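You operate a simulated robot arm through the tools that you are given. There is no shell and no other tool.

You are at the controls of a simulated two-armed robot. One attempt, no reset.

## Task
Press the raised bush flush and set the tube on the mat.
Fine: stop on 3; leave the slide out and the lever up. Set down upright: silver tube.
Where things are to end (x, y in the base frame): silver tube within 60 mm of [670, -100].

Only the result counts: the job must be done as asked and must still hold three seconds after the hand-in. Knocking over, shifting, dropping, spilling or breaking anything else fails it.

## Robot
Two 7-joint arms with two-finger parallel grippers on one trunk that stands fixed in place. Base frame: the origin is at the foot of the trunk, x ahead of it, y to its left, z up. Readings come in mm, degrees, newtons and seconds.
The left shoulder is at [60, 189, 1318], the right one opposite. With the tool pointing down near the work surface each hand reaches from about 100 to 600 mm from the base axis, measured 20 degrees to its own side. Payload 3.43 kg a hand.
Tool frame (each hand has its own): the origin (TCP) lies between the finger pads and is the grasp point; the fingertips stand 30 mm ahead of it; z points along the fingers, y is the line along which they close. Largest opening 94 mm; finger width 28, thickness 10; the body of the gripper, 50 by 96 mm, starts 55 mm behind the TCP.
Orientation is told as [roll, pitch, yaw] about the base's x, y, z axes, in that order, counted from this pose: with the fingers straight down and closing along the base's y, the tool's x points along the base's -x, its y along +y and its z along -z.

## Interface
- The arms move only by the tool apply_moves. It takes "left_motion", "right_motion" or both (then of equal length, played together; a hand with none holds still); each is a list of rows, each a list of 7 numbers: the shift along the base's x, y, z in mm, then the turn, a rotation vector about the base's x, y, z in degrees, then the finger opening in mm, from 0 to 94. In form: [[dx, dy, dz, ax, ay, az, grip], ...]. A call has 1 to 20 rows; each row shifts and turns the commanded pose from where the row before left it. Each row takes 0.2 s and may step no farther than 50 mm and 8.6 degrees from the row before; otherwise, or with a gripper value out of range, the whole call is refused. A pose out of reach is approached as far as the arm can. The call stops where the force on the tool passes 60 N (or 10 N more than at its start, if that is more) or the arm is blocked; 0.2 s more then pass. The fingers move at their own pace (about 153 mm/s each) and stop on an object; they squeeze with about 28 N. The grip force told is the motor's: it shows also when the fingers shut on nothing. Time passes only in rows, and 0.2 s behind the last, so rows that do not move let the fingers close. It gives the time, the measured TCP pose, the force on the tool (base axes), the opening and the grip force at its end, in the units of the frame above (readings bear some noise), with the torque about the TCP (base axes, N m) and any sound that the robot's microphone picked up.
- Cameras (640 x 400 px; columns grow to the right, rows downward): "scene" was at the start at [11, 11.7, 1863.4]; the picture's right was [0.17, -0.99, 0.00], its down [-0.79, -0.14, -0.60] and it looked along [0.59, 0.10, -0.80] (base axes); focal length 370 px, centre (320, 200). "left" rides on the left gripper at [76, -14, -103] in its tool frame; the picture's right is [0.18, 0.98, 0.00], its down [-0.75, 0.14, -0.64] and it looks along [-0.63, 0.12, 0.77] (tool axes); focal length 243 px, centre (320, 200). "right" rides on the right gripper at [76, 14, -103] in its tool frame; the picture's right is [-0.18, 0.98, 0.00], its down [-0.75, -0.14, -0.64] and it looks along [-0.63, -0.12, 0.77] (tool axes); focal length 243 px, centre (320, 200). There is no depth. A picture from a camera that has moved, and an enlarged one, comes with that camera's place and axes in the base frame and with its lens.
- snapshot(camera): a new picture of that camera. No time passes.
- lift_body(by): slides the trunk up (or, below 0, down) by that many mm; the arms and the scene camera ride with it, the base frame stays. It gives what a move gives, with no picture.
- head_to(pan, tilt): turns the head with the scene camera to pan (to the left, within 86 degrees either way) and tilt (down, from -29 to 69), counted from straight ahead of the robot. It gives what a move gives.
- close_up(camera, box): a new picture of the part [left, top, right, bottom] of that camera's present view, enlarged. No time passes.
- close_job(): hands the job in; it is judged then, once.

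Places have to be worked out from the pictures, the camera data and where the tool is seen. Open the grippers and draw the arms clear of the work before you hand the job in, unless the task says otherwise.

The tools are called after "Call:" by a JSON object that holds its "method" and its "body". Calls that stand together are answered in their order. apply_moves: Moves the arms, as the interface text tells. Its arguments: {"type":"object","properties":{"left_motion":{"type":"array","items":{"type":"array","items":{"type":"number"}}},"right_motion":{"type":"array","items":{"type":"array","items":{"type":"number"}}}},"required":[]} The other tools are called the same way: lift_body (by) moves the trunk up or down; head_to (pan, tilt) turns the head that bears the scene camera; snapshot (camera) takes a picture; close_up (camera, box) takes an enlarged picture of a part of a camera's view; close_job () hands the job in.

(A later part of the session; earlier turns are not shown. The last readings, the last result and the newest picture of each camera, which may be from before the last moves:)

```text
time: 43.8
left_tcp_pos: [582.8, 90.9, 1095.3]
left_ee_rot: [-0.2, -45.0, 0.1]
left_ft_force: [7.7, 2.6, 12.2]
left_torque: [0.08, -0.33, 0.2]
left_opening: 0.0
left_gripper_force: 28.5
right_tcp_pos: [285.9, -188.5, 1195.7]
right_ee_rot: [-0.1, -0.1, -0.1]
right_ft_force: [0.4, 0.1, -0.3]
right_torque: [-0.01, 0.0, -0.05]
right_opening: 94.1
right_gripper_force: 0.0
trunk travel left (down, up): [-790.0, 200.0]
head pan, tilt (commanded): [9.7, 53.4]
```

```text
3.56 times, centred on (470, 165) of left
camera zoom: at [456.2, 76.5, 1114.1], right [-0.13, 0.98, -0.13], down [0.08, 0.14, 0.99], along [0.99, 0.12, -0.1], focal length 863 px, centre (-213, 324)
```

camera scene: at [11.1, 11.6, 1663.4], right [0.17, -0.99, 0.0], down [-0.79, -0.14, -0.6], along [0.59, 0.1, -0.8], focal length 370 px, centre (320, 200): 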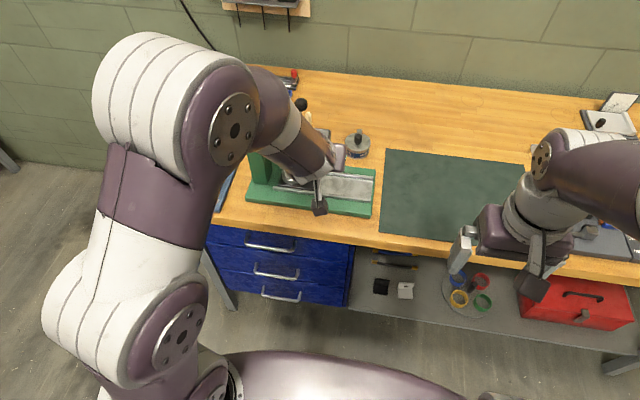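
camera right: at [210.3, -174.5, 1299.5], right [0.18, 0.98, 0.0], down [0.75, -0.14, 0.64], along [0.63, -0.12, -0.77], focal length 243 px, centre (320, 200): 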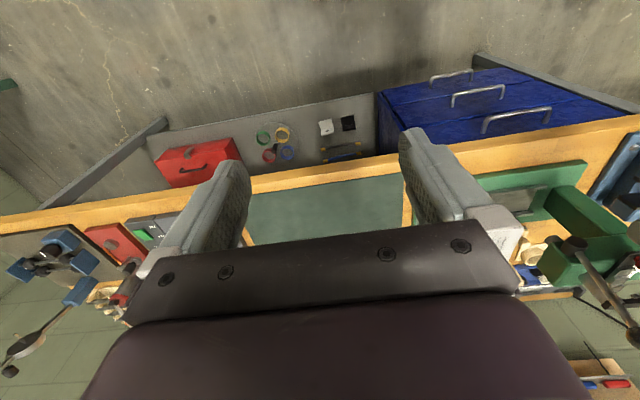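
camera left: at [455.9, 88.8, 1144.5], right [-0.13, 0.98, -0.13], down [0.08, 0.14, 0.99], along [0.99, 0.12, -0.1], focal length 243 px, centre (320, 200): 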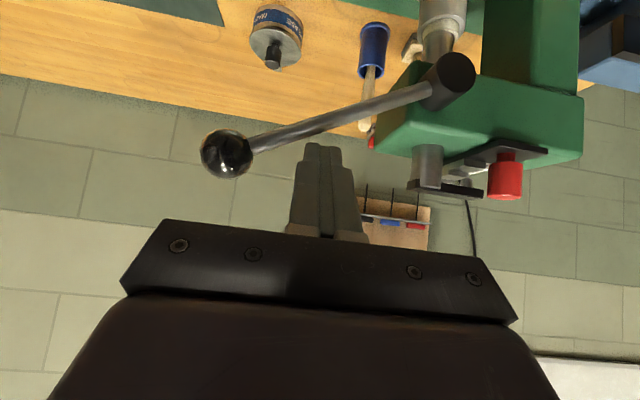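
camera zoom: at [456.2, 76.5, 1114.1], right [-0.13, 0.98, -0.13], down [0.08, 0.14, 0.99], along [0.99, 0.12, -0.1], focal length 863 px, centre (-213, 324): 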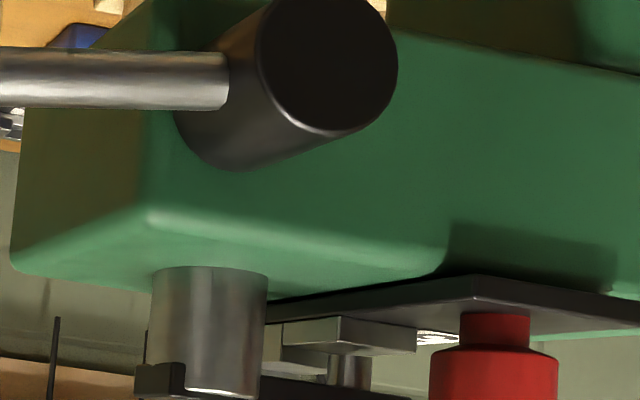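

There's still a few mm to go by the look of the rim. I'll continue.

Call:
{"method": "apply_moves", "body": {"left_motion": [[0, -0.6, -3, 0, 0, 0, 0], [0, -0.5, -3, 0, 0, 0, 0], [0, 0, 0, 0, 0, 0, 0]]}}

Call:
{"method": "close_up", "body": {"camera": "left", "box": [390, 20, 500, 100]}}

Call:
{"method": "close_up", "body": {"camera": "left", "box": [400, 160, 560, 240]}}

```text
time: 44.6
left_tcp_pos: [582.3, 90.5, 1088.4]
left_ee_rot: [-0.2, -44.9, 0.1]
left_ft_force: [7.7, 1.0, 12.0]
left_torque: [0.06, -0.37, 0.19]
left_opening: 0.0
left_gripper_force: 28.1
right_tcp_pos: [285.2, -189.4, 1196.6]
right_ee_rot: [0.0, 0.0, 0.0]
right_ft_force: [-0.4, -0.1, -0.3]
right_torque: [-0.03, 0.0, 0.02]
right_opening: 94.2
right_gripper_force: 0.0
trunk travel left (down, up): [-790.0, 200.0]
head pan, tilt (commanded): [9.7, 53.4]
```

```text
5.00 times, centred on (445, 60) of left
camera zoom: at [456.0, 75.5, 1108.7], right [-0.13, 0.98, -0.13], down [0.08, 0.14, 0.99], along [0.99, 0.12, -0.1], focal length 1213 px, centre (-305, 900)
```

zoom: 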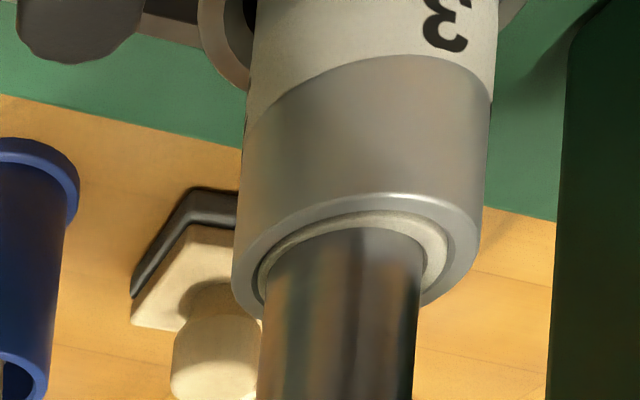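

```text
4.00 times, centred on (480, 200) of left
camera zoom: at [456.0, 75.5, 1108.7], right [-0.13, 0.98, -0.13], down [0.08, 0.14, 0.99], along [0.99, 0.12, -0.1], focal length 970 px, centre (-320, 200)
```

zoom: 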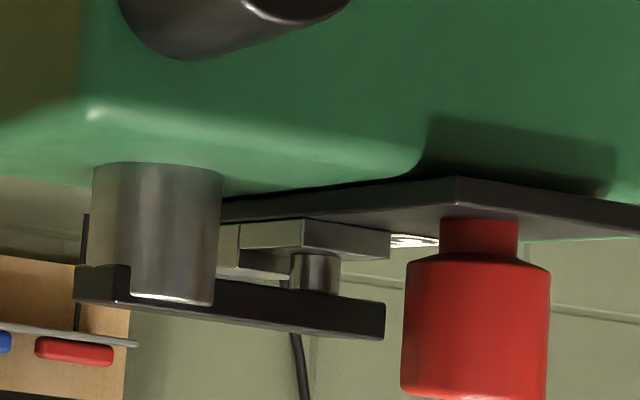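

It's almost flush, with no stop contact yet (force still about 14 N). I'll continue with finer steps.

Call:
{"method": "apply_moves", "body": {"left_motion": [[0, -0.3, -2.5, 0, 0, 0, 0], [0, -0.2, -2.5, 0, 0, 0, 0], [0, 0, 0, 0, 0, 0, 0]]}}

Call:
{"method": "close_up", "body": {"camera": "left", "box": [390, 20, 500, 100]}}

Call:
{"method": "close_up", "body": {"camera": "left", "box": [400, 160, 560, 240]}}

```text
time: 45.4
left_tcp_pos: [581.3, 89.1, 1085.6]
left_ee_rot: [-0.2, -45.4, 0.2]
left_ft_force: [8.9, 1.5, 26.5]
left_torque: [0.14, -0.57, 0.48]
left_opening: 0.1
left_gripper_force: 27.9
right_tcp_pos: [284.8, -189.6, 1196.9]
right_ee_rot: [0.1, -0.1, 0.0]
right_ft_force: [-0.6, 0.2, 0.0]
right_torque: [-0.01, 0.0, 0.0]
right_opening: 93.9
right_gripper_force: 0.0
trunk travel left (down, up): [-790.0, 200.0]
head pan, tilt (commanded): [9.7, 53.4]
```

```text
5.00 times, centred on (445, 60) of left
camera zoom: at [455.6, 75.0, 1105.2], right [-0.13, 0.98, -0.13], down [0.07, 0.14, 0.99], along [0.99, 0.12, -0.09], focal length 1213 px, centre (-305, 900)
```

zoom: 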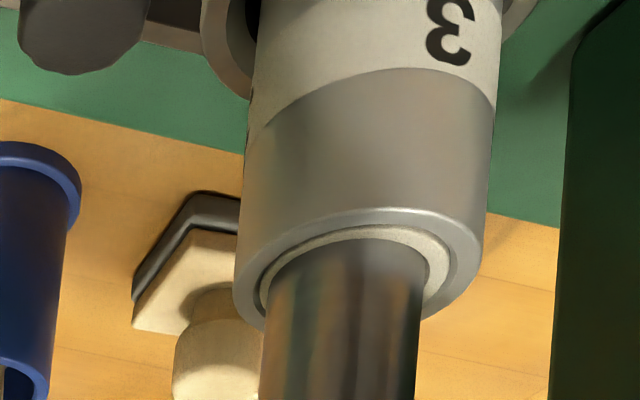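

```text
4.00 times, centred on (480, 200) of left
camera zoom: at [455.6, 75.0, 1105.2], right [-0.13, 0.98, -0.13], down [0.07, 0.14, 0.99], along [0.99, 0.12, -0.09], focal length 970 px, centre (-320, 200)
```

zoom: 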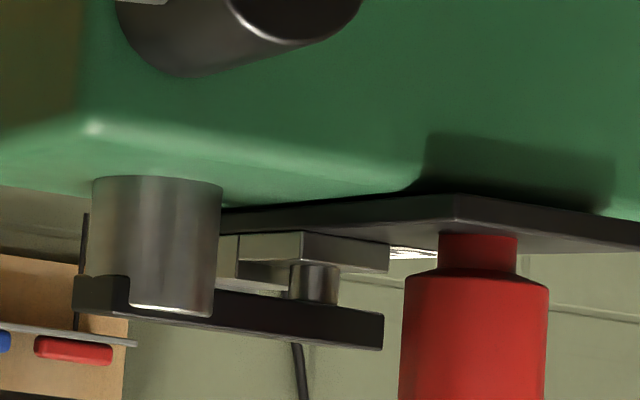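

The force doubled to about 27 N and the hand lags its command, so the peg appears to be on step 3. I'll press 2 mm more to confirm a hard stop.

Call:
{"method": "apply_moves", "body": {"left_motion": [[0, -0.1, -1.5, 0, 0, 0, 0], [0, 0, -1, 0, 0, 0, 0], [0, 0, 0, 0, 0, 0, 0]]}}

Call:
{"method": "close_up", "body": {"camera": "left", "box": [390, 20, 500, 100]}}

Call:
{"method": "close_up", "body": {"camera": "left", "box": [400, 160, 560, 240]}}

```text
time: 46.2
left_tcp_pos: [580.8, 89.4, 1086.9]
left_ee_rot: [-0.2, -45.4, 0.1]
left_ft_force: [8.8, 2.9, 35.4]
left_torque: [0.15, -0.68, 0.44]
left_opening: 0.1
left_gripper_force: 27.6
right_tcp_pos: [282.7, -189.2, 1196.4]
right_ee_rot: [0.1, -0.1, 0.0]
right_ft_force: [-0.7, -0.6, -0.6]
right_torque: [0.01, 0.0, -0.04]
right_opening: 93.9
right_gripper_force: 0.1
trunk travel left (down, up): [-790.0, 200.0]
head pan, tilt (commanded): [9.7, 53.4]
```

```text
5.00 times, centred on (445, 60) of left
camera zoom: at [455.4, 74.9, 1103.9], right [-0.13, 0.98, -0.13], down [0.07, 0.14, 0.99], along [0.99, 0.12, -0.09], focal length 1213 px, centre (-305, 900)
```

zoom: 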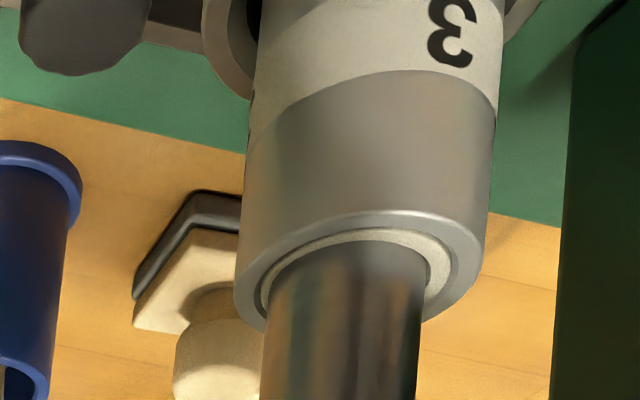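

```text
4.00 times, centred on (480, 200) of left
camera zoom: at [455.4, 74.9, 1103.9], right [-0.13, 0.98, -0.13], down [0.07, 0.14, 0.99], along [0.99, 0.12, -0.09], focal length 970 px, centre (-320, 200)
```

zoom: 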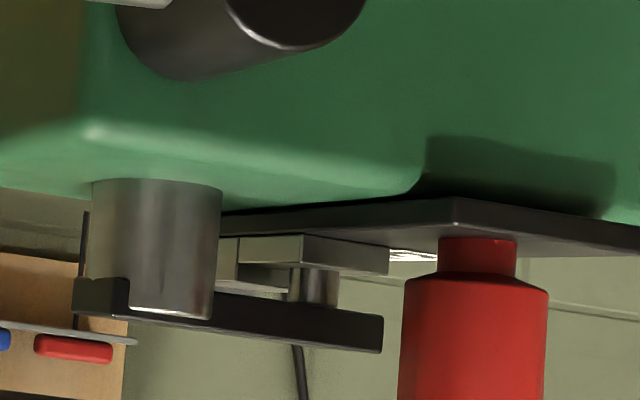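

The position no longer changes while the force climbs to 35 N, so the press is on the stop and the bush looks flush. I'll relieve the lever by lifting the hand a little along the arc and see whether it follows.

Call:
{"method": "apply_moves", "body": {"left_motion": [[0, 0.3, 6, 0, 0, 0, 0], [0, 1, 8, 0, 0, 0, 0], [0, 2, 8, 0, 0, 0, 0], [0, 3, 8, 0, 0, 0, 0], [0, 0, 0, 0, 0, 0, 0]]}}

Call:
{"method": "snapshot", "body": {"camera": "left"}}

Call:
{"method": "snapshot", "body": {"camera": "scene"}}

```text
time: 47.4
left_tcp_pos: [581.9, 94.7, 1110.4]
left_ee_rot: [-0.2, -44.9, 0.2]
left_ft_force: [-0.5, -0.5, -0.1]
left_torque: [0.04, 0.01, 0.02]
left_opening: 0.1
left_gripper_force: 28.0
right_tcp_pos: [286.0, -188.4, 1196.4]
right_ee_rot: [0.0, -0.1, 0.0]
right_ft_force: [-0.4, -0.3, -0.1]
right_torque: [-0.03, 0.01, -0.02]
right_opening: 93.8
right_gripper_force: 0.1
trunk travel left (down, up): [-790.0, 200.0]
head pan, tilt (commanded): [9.7, 53.4]
```

```text
taken
camera left: at [455.4, 80.7, 1129.8], right [-0.13, 0.98, -0.13], down [0.08, 0.14, 0.99], along [0.99, 0.12, -0.1], focal length 243 px, centre (320, 200)
```

left: 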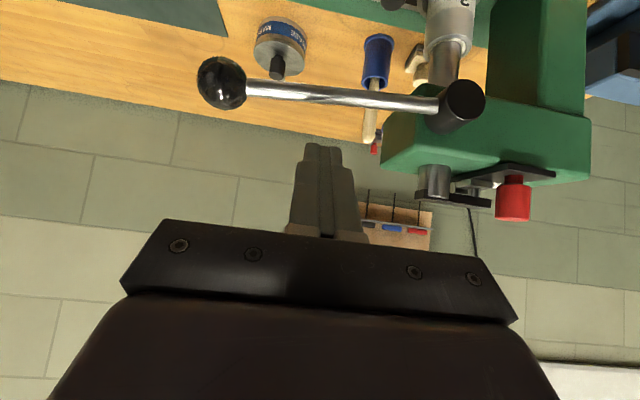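

```text
taken
camera scene: at [10.7, 11.6, 1663.4], right [0.17, -0.99, 0.0], down [-0.79, -0.14, -0.6], along [0.59, 0.1, -0.8], focal length 370 px, centre (320, 200)
```

scene: 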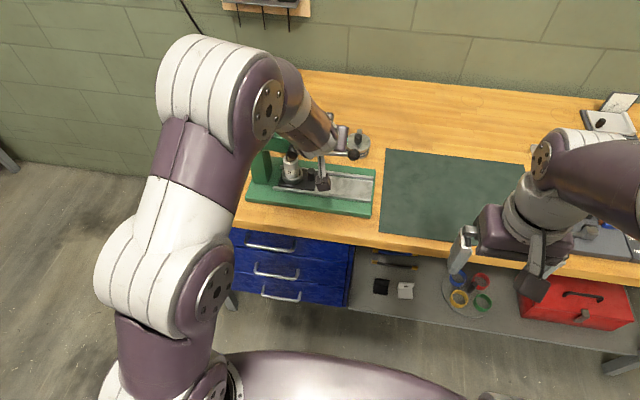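

The lever stays where it is (about 84°), so I have to lift it from underneath. I'll pull the fingers back out of the lever's plane, drop below the rod, and move in under it.

Call:
{"method": "apply_moves", "body": {"left_motion": [[-25, 0, 0, 0, 0, 0, 0], [-27, 0, 0, 0, 0, 0, 0], [0, -16, -40, 0, 0, 0, 0], [0, -16, -40, 0, 0, 0, 0], [0, 0, 0, 0, 0, 0, 0]]}}

Call:
{"method": "snapshot", "body": {"camera": "left"}}

```text
time: 48.6
left_tcp_pos: [528.7, 64.8, 1030.4]
left_ee_rot: [-0.2, -45.1, 0.2]
left_ft_force: [-0.4, -0.5, -0.3]
left_torque: [0.0, -0.01, 0.0]
left_opening: 0.0
left_gripper_force: 27.7
right_tcp_pos: [283.9, -188.6, 1195.9]
right_ee_rot: [-0.1, -0.1, 0.1]
right_ft_force: [0.5, -0.7, -0.1]
right_torque: [-0.01, -0.01, -0.03]
right_opening: 94.0
right_gripper_force: 0.1
trunk travel left (down, up): [-790.0, 200.0]
head pan, tilt (commanded): [9.7, 53.4]
```

```text
taken
camera left: at [403.4, 50.3, 1050.8], right [-0.13, 0.98, -0.13], down [0.08, 0.14, 0.99], along [0.99, 0.12, -0.1], focal length 243 px, centre (320, 200)
```

left: 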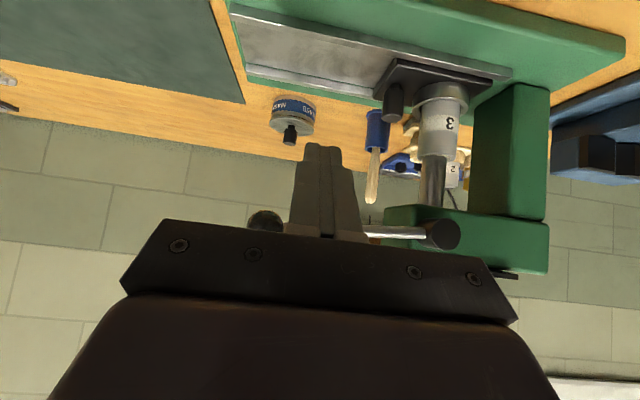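

The fingers are below the rod's height now. I'll move forward under it, then lift slightly to make contact.

Call:
{"method": "apply_moves", "body": {"left_motion": [[25, 0, 0, 0, 0, 0, 0], [28, 0, -1, 0, 0, 0, 0], [0, -1, 5, 0, 0, 0, 0], [0, 0, 5, 0, 0, 0, 0], [0, 0, 5, 0, 0, 0, 0], [0, 0, 0, 0, 0, 0, 0]]}}

Call:
{"method": "snapshot", "body": {"camera": "left"}}

```text
time: 50.0
left_tcp_pos: [582.5, 63.8, 1045.6]
left_ee_rot: [-0.1, -44.9, 0.2]
left_ft_force: [-3.1, 0.9, -1.9]
left_torque: [-0.03, -0.03, 0.04]
left_opening: 0.0
left_gripper_force: 27.8
right_tcp_pos: [286.2, -189.2, 1196.3]
right_ee_rot: [0.0, 0.1, 0.0]
right_ft_force: [0.2, -1.0, 0.4]
right_torque: [-0.02, -0.02, 0.02]
right_opening: 94.0
right_gripper_force: 0.0
trunk travel left (down, up): [-790.0, 200.0]
head pan, tilt (commanded): [9.7, 53.4]
```

```text
taken
camera left: at [456.6, 48.3, 1064.8], right [-0.13, 0.98, -0.13], down [0.08, 0.14, 0.99], along [0.99, 0.12, -0.1], focal length 243 px, centre (320, 200)
```

left: 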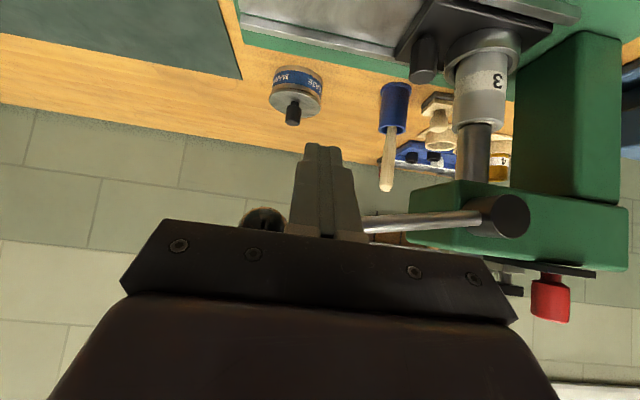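

The finger touches the rod from below with about 3–4 N. I'll lift the lever along its arc.

Call:
{"method": "apply_moves", "body": {"left_motion": [[0, 2, 9, 0, 0, 0, 0], [0, 2.2, 8.4, 0, 0, 0, 0], [0, 3, 8.3, 0, 0, 0, 0], [0, 3.6, 7.9, 0, 0, 0, 0], [0, 4.3, 7.6, 0, 0, 0, 0], [0, 5, 7.2, 0, 0, 0, 0], [0, 0, 0, 0, 0, 0, 0]]}}

Call:
{"method": "snapshot", "body": {"camera": "left"}}

Call:
{"method": "close_up", "body": {"camera": "left", "box": [380, 0, 560, 130]}}

```text
time: 51.6
left_tcp_pos: [583.8, 81.5, 1093.9]
left_ee_rot: [-0.2, -45.0, 0.2]
left_ft_force: [-0.5, 0.1, -0.6]
left_torque: [-0.04, 0.01, 0.04]
left_opening: 0.0
left_gripper_force: 27.7
right_tcp_pos: [286.7, -188.0, 1196.5]
right_ee_rot: [0.1, 0.0, 0.0]
right_ft_force: [-0.6, 0.3, 0.2]
right_torque: [0.03, -0.01, 0.02]
right_opening: 93.8
right_gripper_force: 0.1
trunk travel left (down, up): [-790.0, 200.0]
head pan, tilt (commanded): [9.7, 53.4]
```

```text
taken
camera left: at [456.2, 67.5, 1113.5], right [-0.13, 0.98, -0.13], down [0.08, 0.14, 0.99], along [0.99, 0.12, -0.1], focal length 243 px, centre (320, 200)
```

left: 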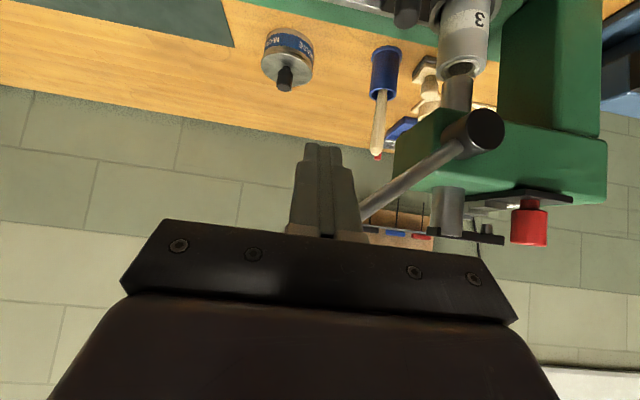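

```text
3.08 times, centred on (470, 65) of left
camera zoom: at [456.2, 67.5, 1113.5], right [-0.13, 0.98, -0.13], down [0.08, 0.14, 0.99], along [0.99, 0.12, -0.1], focal length 746 px, centre (-142, 615)
```

zoom: 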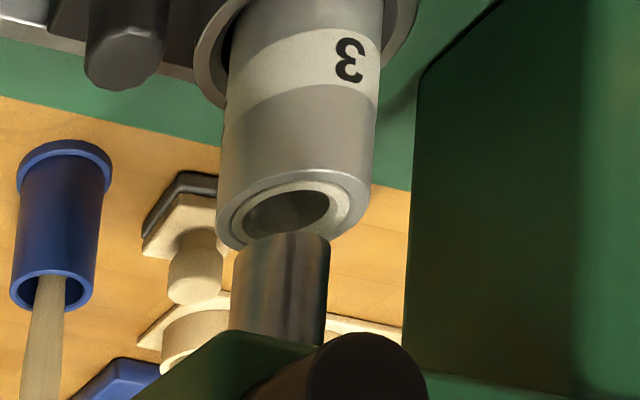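

The bush looks flush with the tube rim now that the ram has lifted. I'll continue raising the lever to about 15°.

Call:
{"method": "apply_moves", "body": {"left_motion": [[0, 5.6, 6.7, 0, 0, 0, 0], [0, 6.1, 6.2, 0, 0, 0, 0], [0, 6.6, 5.6, 0, 0, 0, 0], [0, 7.2, 5.1, 0, 0, 0, 0], [0, 7.5, 4.4, 0, 0, 0, 0], [0, 7.9, 3.8, 0, 0, 0, 0], [0, 8.2, 3, 0, 0, 0, 0], [0, 0, 0, 0, 0, 0, 0]]}}

Call:
{"method": "snapshot", "body": {"camera": "left"}}

```text
time: 53.4
left_tcp_pos: [584.7, 131.7, 1128.5]
left_ee_rot: [-0.1, -44.9, 0.3]
left_ft_force: [-0.1, 0.3, 0.2]
left_torque: [0.01, 0.0, -0.02]
left_opening: 0.0
left_gripper_force: 27.8
right_tcp_pos: [286.6, -188.5, 1196.3]
right_ee_rot: [-0.1, 0.0, 0.0]
right_ft_force: [0.1, -0.8, 0.1]
right_torque: [0.01, -0.01, -0.01]
right_opening: 93.7
right_gripper_force: 0.0
trunk travel left (down, up): [-790.0, 200.0]
head pan, tilt (commanded): [9.7, 53.4]
```

```text
taken
camera left: at [457.3, 117.2, 1147.9], right [-0.13, 0.98, -0.13], down [0.08, 0.14, 0.99], along [0.99, 0.12, -0.1], focal length 243 px, centre (320, 200)
```

left: 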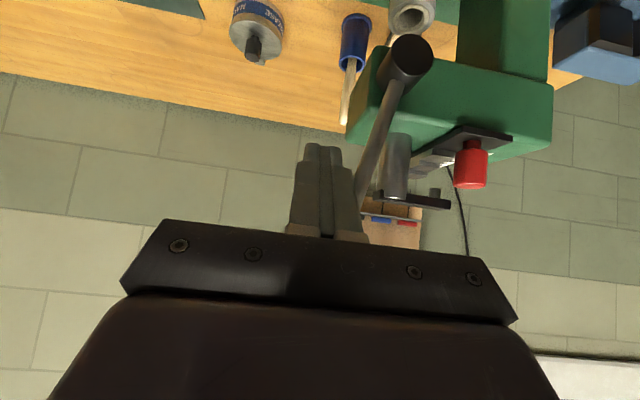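

Now I'll push the last few degrees to the upper end in small steps, watching for the stop.

Call:
{"method": "apply_moves", "body": {"left_motion": [[0, 4.2, 1.2, 0, 0, 0, 0], [0, 4.2, 1.1, 0, 0, 0, 0], [0, 3, 0.5, 0, 0, 0, 0], [0, 2, 0.3, 0, 0, 0, 0], [0, 0, 0, 0, 0, 0, 0]]}}

Call:
{"method": "snapshot", "body": {"camera": "left"}}

```text
time: 54.6
left_tcp_pos: [582.7, 138.3, 1130.1]
left_ee_rot: [0.1, -44.6, -0.2]
left_ft_force: [-1.8, -31.3, -11.0]
left_torque: [0.26, 0.08, -0.23]
left_opening: 0.0
left_gripper_force: 28.2
right_tcp_pos: [286.3, -194.2, 1195.6]
right_ee_rot: [0.4, 0.0, 0.0]
right_ft_force: [0.5, 0.5, -0.5]
right_torque: [0.01, 0.03, 0.0]
right_opening: 94.0
right_gripper_force: 0.0
trunk travel left (down, up): [-790.0, 200.0]
head pan, tilt (commanded): [9.7, 53.4]
```

```text
taken
camera left: at [456.9, 124.7, 1150.2], right [-0.13, 0.98, -0.13], down [0.09, 0.14, 0.99], along [0.99, 0.12, -0.1], focal length 243 px, centre (320, 200)
```

left: 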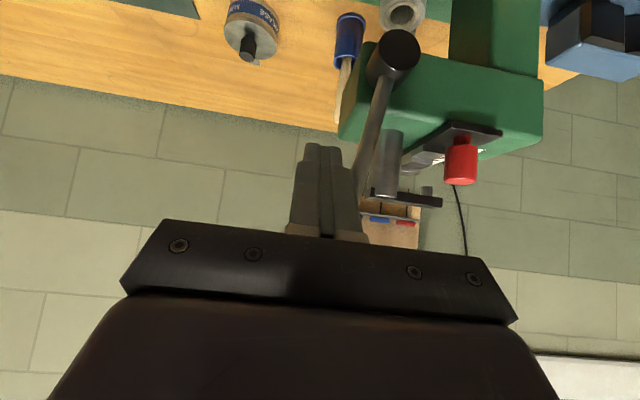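

A 33 N reaction shows the lever is at its upper stop. I'll back off to the right and then pull out, and check that the lever stays up.

Call:
{"method": "apply_moves", "body": {"left_motion": [[0, -6, 0, 0, 0, 0, 0], [0, -10, 0, 0, 0, 0, 0], [-30, -10, 0, 0, 0, 0, 0], [-40, -10, 0, 0, 0, 0, 0], [0, 0, 0, 0, 0, 0, 0]]}}

Call:
{"method": "snapshot", "body": {"camera": "left"}}

Call:
{"method": "close_up", "body": {"camera": "left", "box": [340, 20, 520, 240]}}

Call:
{"method": "snapshot", "body": {"camera": "scene"}}

```text
time: 55.8
left_tcp_pos: [514.7, 111.5, 1130.0]
left_ee_rot: [-0.2, -44.9, 0.2]
left_ft_force: [0.6, -0.4, 0.1]
left_torque: [0.01, -0.05, -0.01]
left_opening: 0.0
left_gripper_force: 28.4
right_tcp_pos: [286.6, -188.6, 1195.7]
right_ee_rot: [0.1, -0.1, 0.0]
right_ft_force: [0.3, 0.5, -0.7]
right_torque: [-0.01, 0.01, -0.03]
right_opening: 94.2
right_gripper_force: 0.0
trunk travel left (down, up): [-790.0, 200.0]
head pan, tilt (commanded): [9.7, 53.4]
```

```text
taken
camera left: at [388.9, 95.9, 1150.1], right [-0.13, 0.98, -0.13], down [0.08, 0.14, 0.99], along [0.99, 0.12, -0.1], focal length 243 px, centre (320, 200)
```

left: 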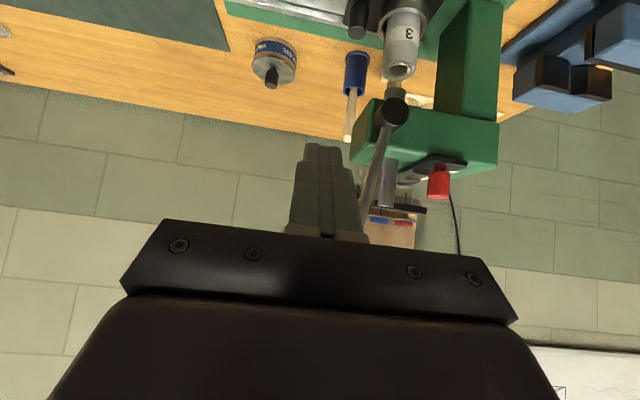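

```text
1.82 times, centred on (430, 130) of left
camera zoom: at [388.9, 95.9, 1150.1], right [-0.13, 0.98, -0.13], down [0.08, 0.14, 0.99], along [0.99, 0.12, -0.1], focal length 441 px, centre (120, 327)
```

zoom: 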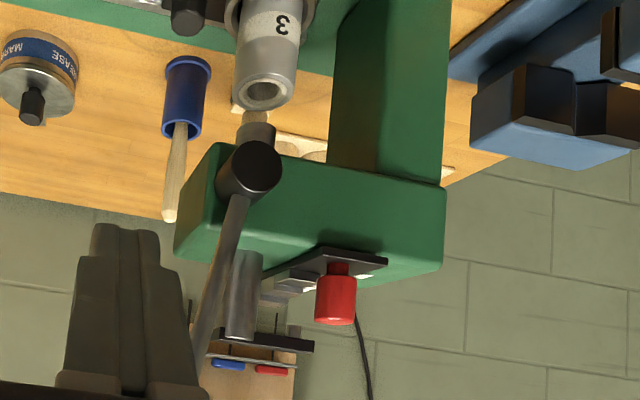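

```text
taken
camera scene: at [12.6, 11.8, 1663.4], right [0.17, -0.99, 0.0], down [-0.79, -0.14, -0.6], along [0.59, 0.1, -0.8], focal length 370 px, centre (320, 200)
```

scene: 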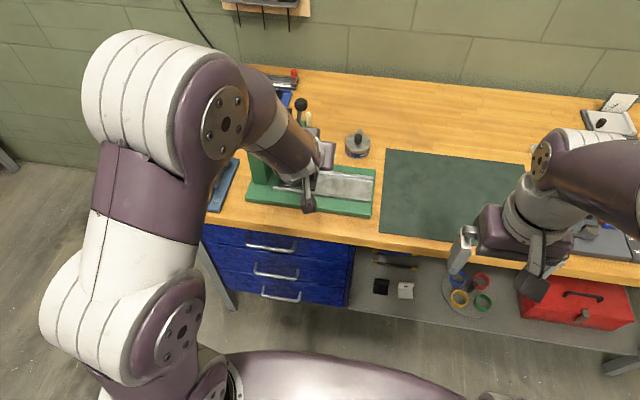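

The lever is up and stays up. Now I'll lower the trunk 120 mm again for the slide; the left hand is clear in front of the press.

Call:
{"method": "lift_body", "body": {"by": -120}}

Call:
{"method": "snapshot", "body": {"camera": "left"}}

```text
time: 57.3
left_tcp_pos: [514.1, 110.6, 1011.0]
left_ee_rot: [-0.2, -45.0, 0.2]
left_ft_force: [-0.7, 0.9, 0.2]
left_torque: [-0.03, -0.02, 0.0]
left_opening: 0.0
left_gripper_force: 27.9
right_tcp_pos: [285.6, -187.9, 1075.7]
right_ee_rot: [0.0, 0.0, 0.0]
right_ft_force: [0.0, 1.0, 0.1]
right_torque: [0.01, 0.0, 0.01]
right_opening: 94.0
right_gripper_force: 0.0
trunk travel left (down, up): [-670.0, 320.0]
head pan, tilt (commanded): [9.7, 53.4]
```

```text
taken
camera left: at [388.0, 95.7, 1030.6], right [-0.13, 0.98, -0.13], down [0.08, 0.14, 0.99], along [0.99, 0.12, -0.1], focal length 243 px, centre (320, 200)
```

left: 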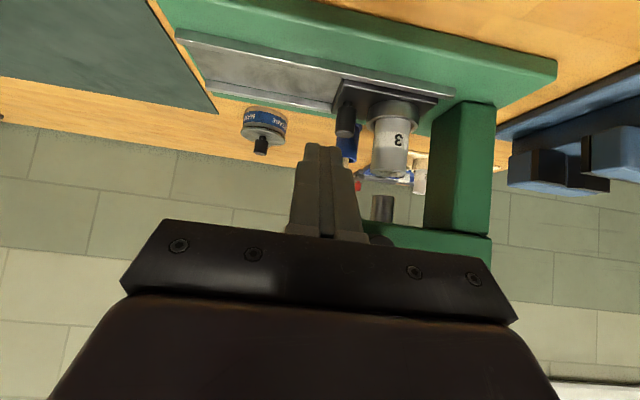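

I'll enlarge this view to measure the knob and tube positions in the pressed-in place before inserting a finger between them.

Call:
{"method": "close_up", "body": {"camera": "left", "box": [320, 60, 450, 190]}}

Call:
{"method": "close_up", "body": {"camera": "left", "box": [340, 140, 520, 260]}}

```text
3.08 times, centred on (385, 125) of left
camera zoom: at [388.0, 95.7, 1030.6], right [-0.13, 0.98, -0.13], down [0.08, 0.14, 0.99], along [0.99, 0.12, -0.1], focal length 746 px, centre (120, 431)
```

zoom: 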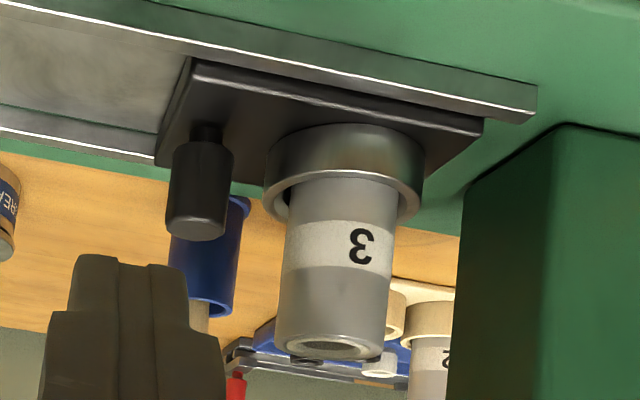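

```text
3.33 times, centred on (430, 200) of left
camera zoom: at [388.0, 95.7, 1030.6], right [-0.13, 0.98, -0.13], down [0.08, 0.14, 0.99], along [0.99, 0.12, -0.1], focal length 809 px, centre (-47, 200)
```

zoom: 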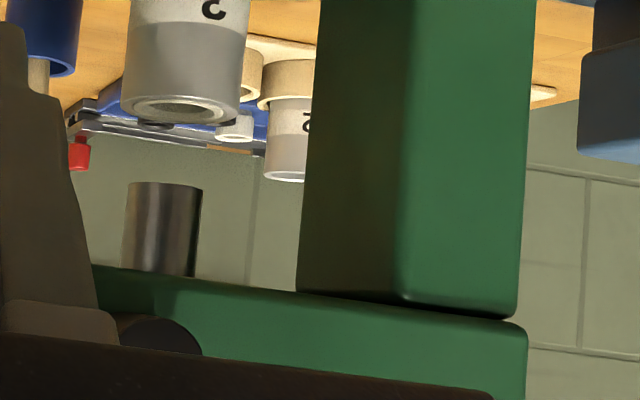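

Knob is at (643, 143) with its top at z 929; the tube is at (638, 195) with its top at z 965, so the bush is no longer raised. I'll open fully, tilt 5° more, and insert the left finger between the knob and the tube, above the ring.

Call:
{"method": "apply_moves", "body": {"left_motion": [[0, 0, 0, 0, -2.5, 0, 60], [0, 0, 0, 0, -2.5, 0, 94], [0, 0, 0, 0, 0, 0, 94], [25, 0, -15, 0, 0, 0, 94], [25, 0, -15, 0, 0, 0, 94], [20, 0, -12, 0, 0, 0, 94], [0, 0, 0, 0, 0, 0, 94]]}}

Call:
{"method": "snapshot", "body": {"camera": "left"}}

```text
time: 58.9
left_tcp_pos: [584.8, 110.0, 969.1]
left_ee_rot: [-0.2, -49.8, 0.1]
left_ft_force: [0.1, -0.7, -0.5]
left_torque: [0.0, 0.01, -0.01]
left_opening: 94.0
left_gripper_force: 0.1
right_tcp_pos: [285.3, -189.6, 1075.7]
right_ee_rot: [0.2, 0.0, 0.0]
right_ft_force: [0.3, -0.7, -0.3]
right_torque: [0.01, -0.02, -0.03]
right_opening: 94.2
right_gripper_force: 0.0
trunk travel left (down, up): [-670.0, 320.0]
head pan, tilt (commanded): [9.7, 53.4]
```

```text
taken
camera left: at [456.6, 94.9, 977.5], right [-0.12, 0.98, -0.14], down [-0.01, 0.14, 0.99], along [0.99, 0.12, -0.01], focal length 243 px, centre (320, 200)
```

left: 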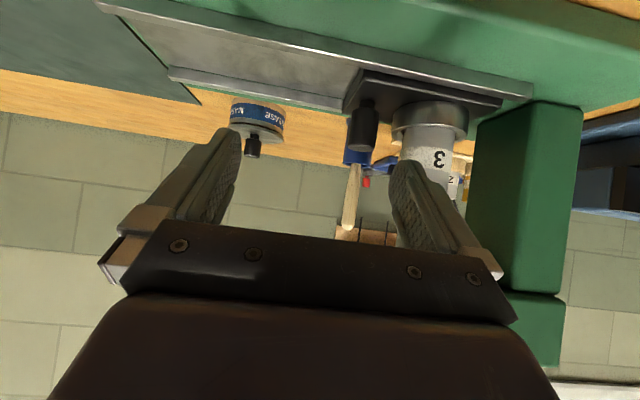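

The −50° tilt holds. The finger is headed into the gap between the knob and the tube; I'll advance the remaining 46 mm in small steps.

Call:
{"method": "apply_moves", "body": {"left_motion": [[12, 0, -7, 0, 0, 0, 94], [12, 0, -7, 0, 0, 0, 94], [12, 0, -7, 0, 0, 0, 94], [0, 0, 0, 0, 0, 0, 94]]}}

Call:
{"method": "snapshot", "body": {"camera": "left"}}

Call:
{"method": "close_up", "body": {"camera": "left", "box": [330, 80, 500, 220]}}

```text
time: 59.9
left_tcp_pos: [620.4, 111.7, 947.6]
left_ee_rot: [-0.2, -49.9, 0.2]
left_ft_force: [0.1, -0.9, 1.0]
left_torque: [0.01, -0.01, -0.01]
left_opening: 94.0
left_gripper_force: 0.0
right_tcp_pos: [285.1, -188.4, 1076.0]
right_ee_rot: [0.0, 0.0, -0.1]
right_ft_force: [-0.4, -0.2, -0.4]
right_torque: [0.0, 0.02, -0.01]
right_opening: 93.8
right_gripper_force: 0.1
trunk travel left (down, up): [-670.0, 320.0]
head pan, tilt (commanded): [9.7, 53.4]
```

```text
taken
camera left: at [492.5, 96.9, 956.3], right [-0.12, 0.98, -0.14], down [-0.01, 0.14, 0.99], along [0.99, 0.12, -0.01], focal length 243 px, centre (320, 200)
```

left: 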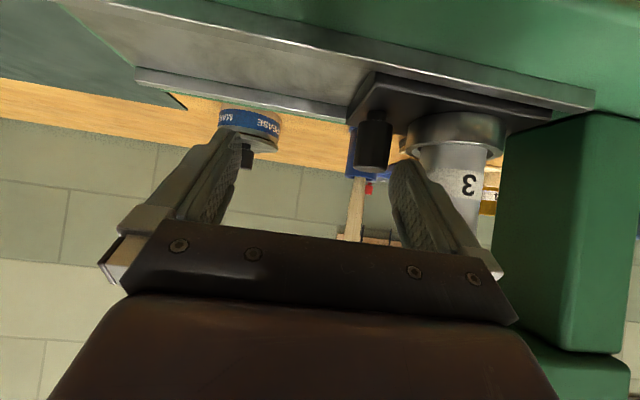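

```text
2.86 times, centred on (415, 150) of left
camera zoom: at [492.5, 96.9, 956.3], right [-0.12, 0.98, -0.14], down [-0.01, 0.14, 0.99], along [0.99, 0.12, -0.01], focal length 693 px, centre (49, 343)
```

zoom: 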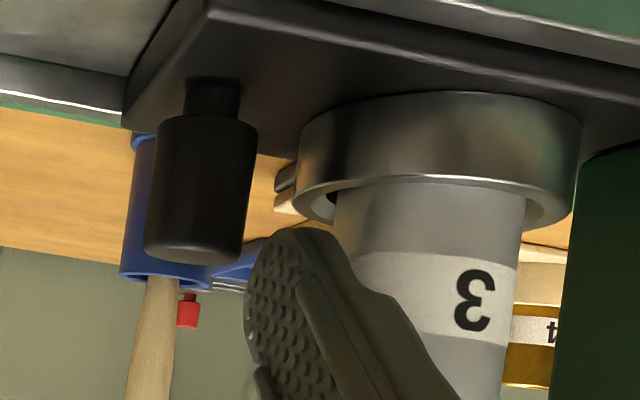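

The finger's inner face looks within about 1–2 mm of the knob's side, so I'll shift 3.5 mm left for clearance and then move in the last 11 mm.

Call:
{"method": "apply_moves", "body": {"left_motion": [[0, 3.5, 0, 0, 0, 0, 94], [6, 0, -3, 0, 0, 0, 94], [6, 0, -3, 0, 0, 0, 94], [0, 0, 0, 0, 0, 0, 94]]}}

Call:
{"method": "close_up", "body": {"camera": "left", "box": [330, 80, 500, 220]}}

```text
time: 60.9
left_tcp_pos: [632.1, 113.2, 942.3]
left_ee_rot: [-0.2, -49.9, 0.2]
left_ft_force: [0.4, 0.1, 0.3]
left_torque: [-0.01, 0.0, 0.0]
left_opening: 93.8
left_gripper_force: 0.1
right_tcp_pos: [285.3, -187.9, 1075.4]
right_ee_rot: [0.0, -0.1, -0.1]
right_ft_force: [0.0, 0.5, 0.4]
right_torque: [0.02, -0.03, -0.04]
right_opening: 94.1
right_gripper_force: 0.1
trunk travel left (down, up): [-670.0, 320.0]
head pan, tilt (commanded): [9.7, 53.4]
```

```text
2.86 times, centred on (415, 150) of left
camera zoom: at [504.8, 99.8, 950.5], right [-0.12, 0.98, -0.14], down [-0.01, 0.14, 0.99], along [0.99, 0.12, -0.01], focal length 693 px, centre (49, 343)
```

zoom: 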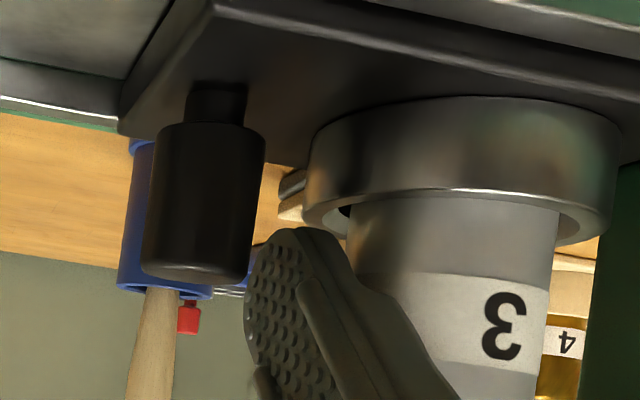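

The finger is now in the gap, overlapping the knob with zero force. I'll pull the carriage out (−y) gently.

Call:
{"method": "apply_moves", "body": {"left_motion": [[0, -3, 0, 0, 0, 0, 94], [0, -3, 0, 0, 0, 0, 94], [0, -4, 0, 0, 0, 0, 94], [0, -5, 0, 0, 0, 0, 94], [0, 0, 0, 0, 0, 0, 94]]}}

Call:
{"method": "snapshot", "body": {"camera": "left"}}

```text
time: 62.1
left_tcp_pos: [631.7, 98.8, 939.7]
left_ee_rot: [-0.3, -50.0, 0.2]
left_ft_force: [-0.5, 1.4, 0.3]
left_torque: [0.05, 0.0, 0.03]
left_opening: 94.0
left_gripper_force: 0.1
right_tcp_pos: [285.8, -188.4, 1076.3]
right_ee_rot: [0.0, 0.0, 0.0]
right_ft_force: [0.7, 0.6, -0.9]
right_torque: [0.02, 0.0, 0.01]
right_opening: 94.1
right_gripper_force: 0.0
trunk travel left (down, up): [-670.0, 320.0]
head pan, tilt (commanded): [9.7, 53.4]
```

```text
taken
camera left: at [504.7, 84.3, 949.8], right [-0.12, 0.98, -0.14], down [-0.01, 0.14, 0.99], along [0.99, 0.12, -0.01], focal length 243 px, centre (320, 200)
```

left: 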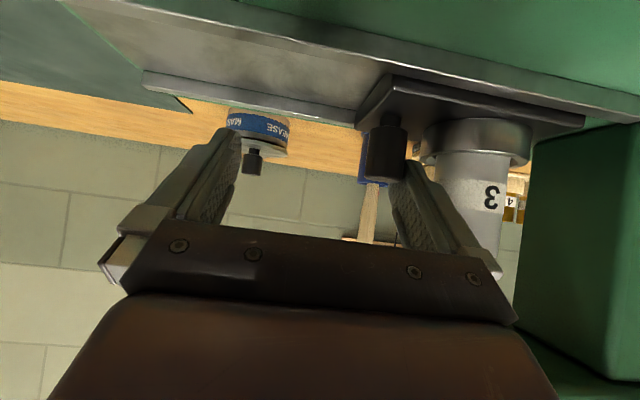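

The carriage is following. I'll keep pulling out, 96 mm in 8 mm steps.

Call:
{"method": "apply_moves", "body": {"left_motion": [[0, -8, 0, 0, 0, 0, 94], [0, -8, 0, 0, 0, 0, 94], [0, -8, 0, 0, 0, 0, 94], [0, -8, 0, 0, 0, 0, 94], [0, -8, 0, 0, 0, 0, 94], [0, -8, 0, 0, 0, 0, 94], [0, -8, 0, 0, 0, 0, 94], [0, -8, 0, 0, 0, 0, 94], [0, -8, 0, 0, 0, 0, 94], [0, -8, 0, 0, 0, 0, 94], [0, -8, 0, 0, 0, 0, 94], [0, -8, 0, 0, 0, 0, 94], [0, 0, 0, 0, 0, 0, 94]]}}

Call:
{"method": "snapshot", "body": {"camera": "left"}}

Call:
{"method": "snapshot", "body": {"camera": "scene"}}

```text
time: 64.9
left_tcp_pos: [631.7, 1.2, 941.1]
left_ee_rot: [-0.2, -49.9, 0.2]
left_ft_force: [-0.7, 0.0, 0.5]
left_torque: [-0.02, -0.02, -0.03]
left_opening: 94.0
left_gripper_force: 0.0
right_tcp_pos: [286.5, -188.4, 1074.7]
right_ee_rot: [0.0, -0.1, 0.0]
right_ft_force: [0.0, -0.2, 0.0]
right_torque: [0.02, -0.01, 0.02]
right_opening: 94.1
right_gripper_force: 0.1
trunk travel left (down, up): [-670.0, 320.0]
head pan, tilt (commanded): [9.7, 53.4]
```

```text
taken
camera left: at [504.5, -13.0, 950.0], right [-0.12, 0.98, -0.14], down [-0.01, 0.14, 0.99], along [0.99, 0.12, -0.01], focal length 243 px, centre (320, 200)
```

left: 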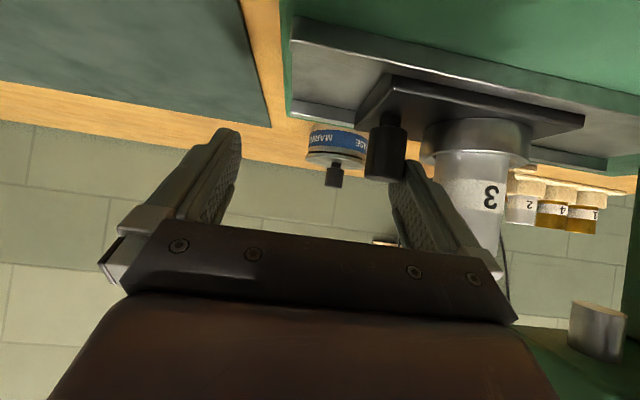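

```text
taken
camera scene: at [11.1, 11.7, 1543.4], right [0.17, -0.99, 0.0], down [-0.79, -0.14, -0.6], along [0.59, 0.1, -0.8], focal length 370 px, centre (320, 200)
```

scene: 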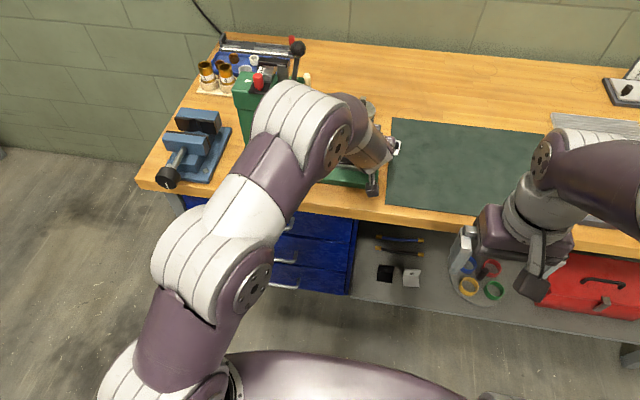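

About 12 mm remain to the original out position. I'll finish with small steps, feeling for the end stop.

Call:
{"method": "apply_moves", "body": {"left_motion": [[0, -4, 0, 0, 0, 0, 94], [0, -4, 0, 0, 0, 0, 94], [0, -3, 0, 0, 0, 0, 94], [0, -2, 0, 0, 0, 0, 94], [0, 0, 0, 0, 0, 0, 94]]}}

Call:
{"method": "snapshot", "body": {"camera": "left"}}

```text
time: 66.1
left_tcp_pos: [631.7, -11.5, 942.0]
left_ee_rot: [-0.1, -49.9, 0.2]
left_ft_force: [0.3, 0.8, 0.9]
left_torque: [0.04, 0.02, -0.02]
left_opening: 94.3
left_gripper_force: 0.1
right_tcp_pos: [285.0, -189.2, 1076.3]
right_ee_rot: [0.0, 0.1, -0.1]
right_ft_force: [-0.1, 0.1, 0.5]
right_torque: [-0.01, 0.01, -0.03]
right_opening: 94.3
right_gripper_force: 0.1
trunk travel left (down, up): [-670.0, 320.0]
head pan, tilt (commanded): [9.7, 53.4]
```

```text
taken
camera left: at [504.5, -25.7, 950.1], right [-0.12, 0.98, -0.14], down [-0.01, 0.14, 0.99], along [0.99, 0.12, -0.01], focal length 243 px, centre (320, 200)
```

left: 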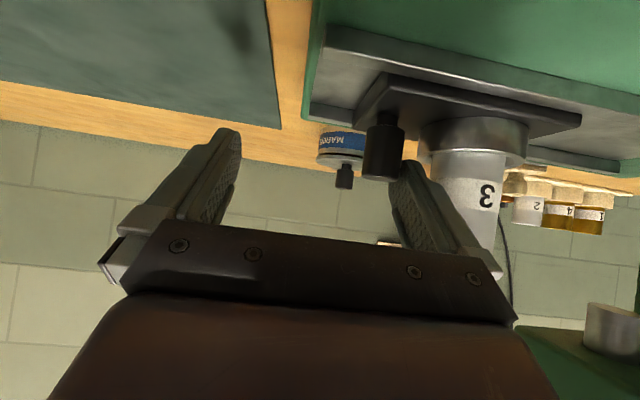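

The knob has moved slightly ahead of the finger, as it did when it snapped in, so it is probably at its out stop. I'll verify with 4 mm more.

Call:
{"method": "apply_moves", "body": {"left_motion": [[0, -2, 0, 0, 0, 0, 94], [0, -1.5, 0, 0, 0, 0, 94], [0, -1, 0, 0, 0, 0, 94], [0, 0, 0, 0, 0, 0, 94]]}}

Call:
{"method": "snapshot", "body": {"camera": "left"}}

```text
time: 67.1
left_tcp_pos: [632.7, -13.3, 942.9]
left_ee_rot: [-0.2, -49.9, 0.4]
left_ft_force: [-1.6, 11.3, -0.4]
left_torque: [0.28, 0.01, 0.18]
left_opening: 93.9
left_gripper_force: 0.1
right_tcp_pos: [285.4, -187.3, 1077.6]
right_ee_rot: [-0.1, 0.1, 0.1]
right_ft_force: [0.0, -0.5, 0.3]
right_torque: [0.01, 0.03, 0.0]
right_opening: 94.1
right_gripper_force: 0.1
trunk travel left (down, up): [-670.0, 320.0]
head pan, tilt (commanded): [9.7, 53.4]
```

```text
taken
camera left: at [504.8, -28.0, 950.0], right [-0.12, 0.98, -0.14], down [-0.01, 0.14, 0.99], along [0.99, 0.12, -0.01], focal length 243 px, centre (320, 200)
```

left: 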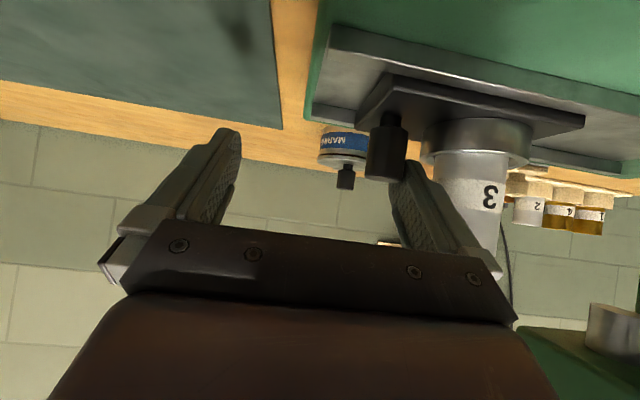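

An 11 N reaction confirms the slide is fully out at its stop. I'll ease the finger off the knob and retreat the left hand, then park it to the left.

Call:
{"method": "apply_moves", "body": {"left_motion": [[0, 5, 0, 0, 0, 0, 94], [0, 1.5, 0, 0, 0, 0, 94], [-12, 0, 7, 0, 0, 0, 94], [-20, 0, 12, 0, 0, 0, 94], [-30, 0, 18, 0, 0, 0, 94], [-35, 0, 20, 0, 0, 0, 94], [-20, 0, 12, 0, 2.5, 0, 94], [0, 0, 0, 0, 2.5, 0, 94]]}}

Call:
{"method": "snapshot", "body": {"camera": "left"}}

```text
time: 68.9
left_tcp_pos: [514.5, -8.0, 1009.2]
left_ee_rot: [-0.1, -44.8, 0.1]
left_ft_force: [-0.3, 0.3, -0.9]
left_torque: [0.04, 0.03, 0.01]
left_opening: 94.0
left_gripper_force: 0.1
right_tcp_pos: [286.2, -188.7, 1075.5]
right_ee_rot: [0.1, 0.0, 0.0]
right_ft_force: [0.6, -0.6, 0.4]
right_torque: [-0.03, 0.03, 0.01]
right_opening: 93.9
right_gripper_force: 0.1
trunk travel left (down, up): [-670.0, 320.0]
head pan, tilt (commanded): [9.7, 53.4]
```

```text
taken
camera left: at [388.8, -22.6, 1029.4], right [-0.13, 0.98, -0.13], down [0.08, 0.14, 0.99], along [0.99, 0.12, -0.1], focal length 243 px, centre (320, 200)
```

left: 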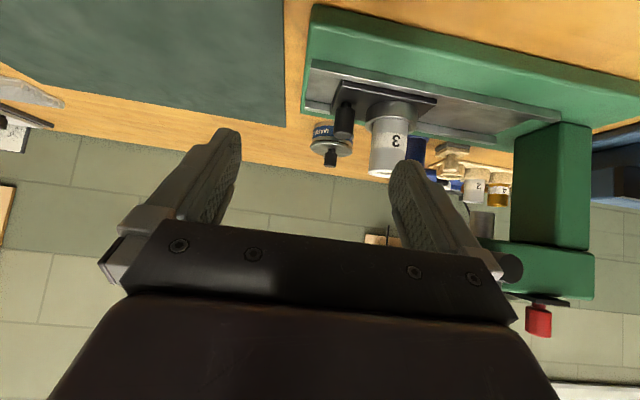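

The slide is out and the tube is upright in its ring. I'll take an enlarged view to measure the tube before handing over to the right arm.

Call:
{"method": "close_up", "body": {"camera": "left", "box": [310, 70, 450, 190]}}

Call:
{"method": "apply_moves", "body": {"left_motion": [[-10, 45, 10, 0, 0, 0, 60], [0, 48, 5, 0, 0, 0, 60], [0, 48, 5, 0, 0, 0, 60], [0, 48, 5, 0, 0, 0, 60], [0, 48, 5, 0, 5, 0, 60], [-20, 40, 10, 0, 0, 0, 60], [-30, 35, 10, 0, 0, 0, 60], [-30, 30, 10, 0, 0, 0, 60], [0, 0, 0, 0, 0, 0, 60]]}}

Call:
{"method": "snapshot", "body": {"camera": "scene"}}

Call:
{"method": "close_up", "body": {"camera": "scene", "box": [220, 30, 400, 200]}}

```text
3.33 times, centred on (380, 130) of left
camera zoom: at [388.8, -22.6, 1029.4], right [-0.13, 0.98, -0.13], down [0.08, 0.14, 0.99], along [0.99, 0.12, -0.1], focal length 809 px, centre (120, 433)
```

zoom: 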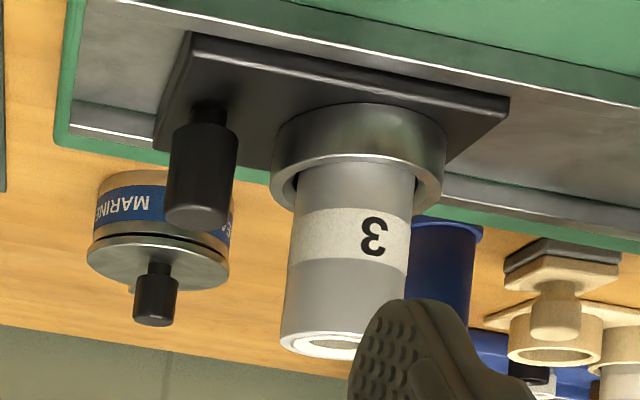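

```text
time: 70.9
left_tcp_pos: [423.5, 332.4, 1070.7]
left_ee_rot: [-0.1, -39.9, 0.1]
left_ft_force: [-0.3, -0.1, -0.5]
left_torque: [0.01, 0.01, 0.01]
left_opening: 60.2
left_gripper_force: 0.1
right_tcp_pos: [285.5, -188.2, 1075.7]
right_ee_rot: [0.0, 0.0, -0.1]
right_ft_force: [0.1, 0.9, -0.1]
right_torque: [-0.03, -0.05, -0.02]
right_opening: 94.2
right_gripper_force: 0.1
trunk travel left (down, up): [-670.0, 320.0]
head pan, tilt (commanded): [9.7, 53.4]
```

```text
taken
camera scene: at [10.9, 11.2, 1543.4], right [0.17, -0.99, 0.0], down [-0.79, -0.13, -0.6], along [0.59, 0.1, -0.8], focal length 370 px, centre (320, 200)
```

scene: 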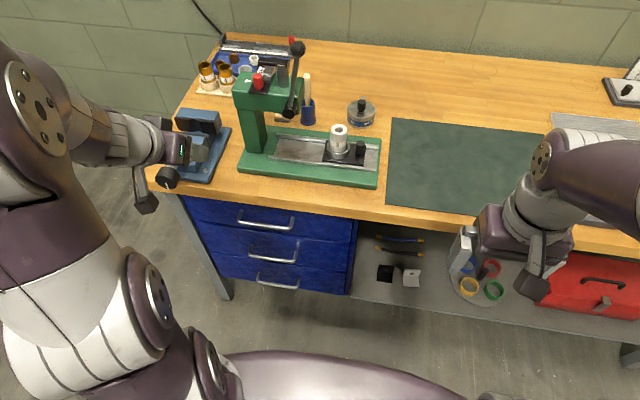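

```text
2.35 times, centred on (310, 115) of scene
camera zoom: at [10.9, 11.2, 1543.4], right [0.17, -0.99, 0.0], down [-0.79, -0.13, -0.6], along [0.59, 0.1, -0.8], focal length 870 px, centre (344, 400)
```

zoom: 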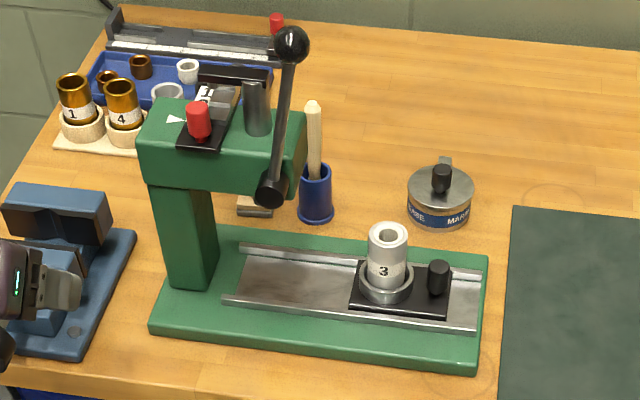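

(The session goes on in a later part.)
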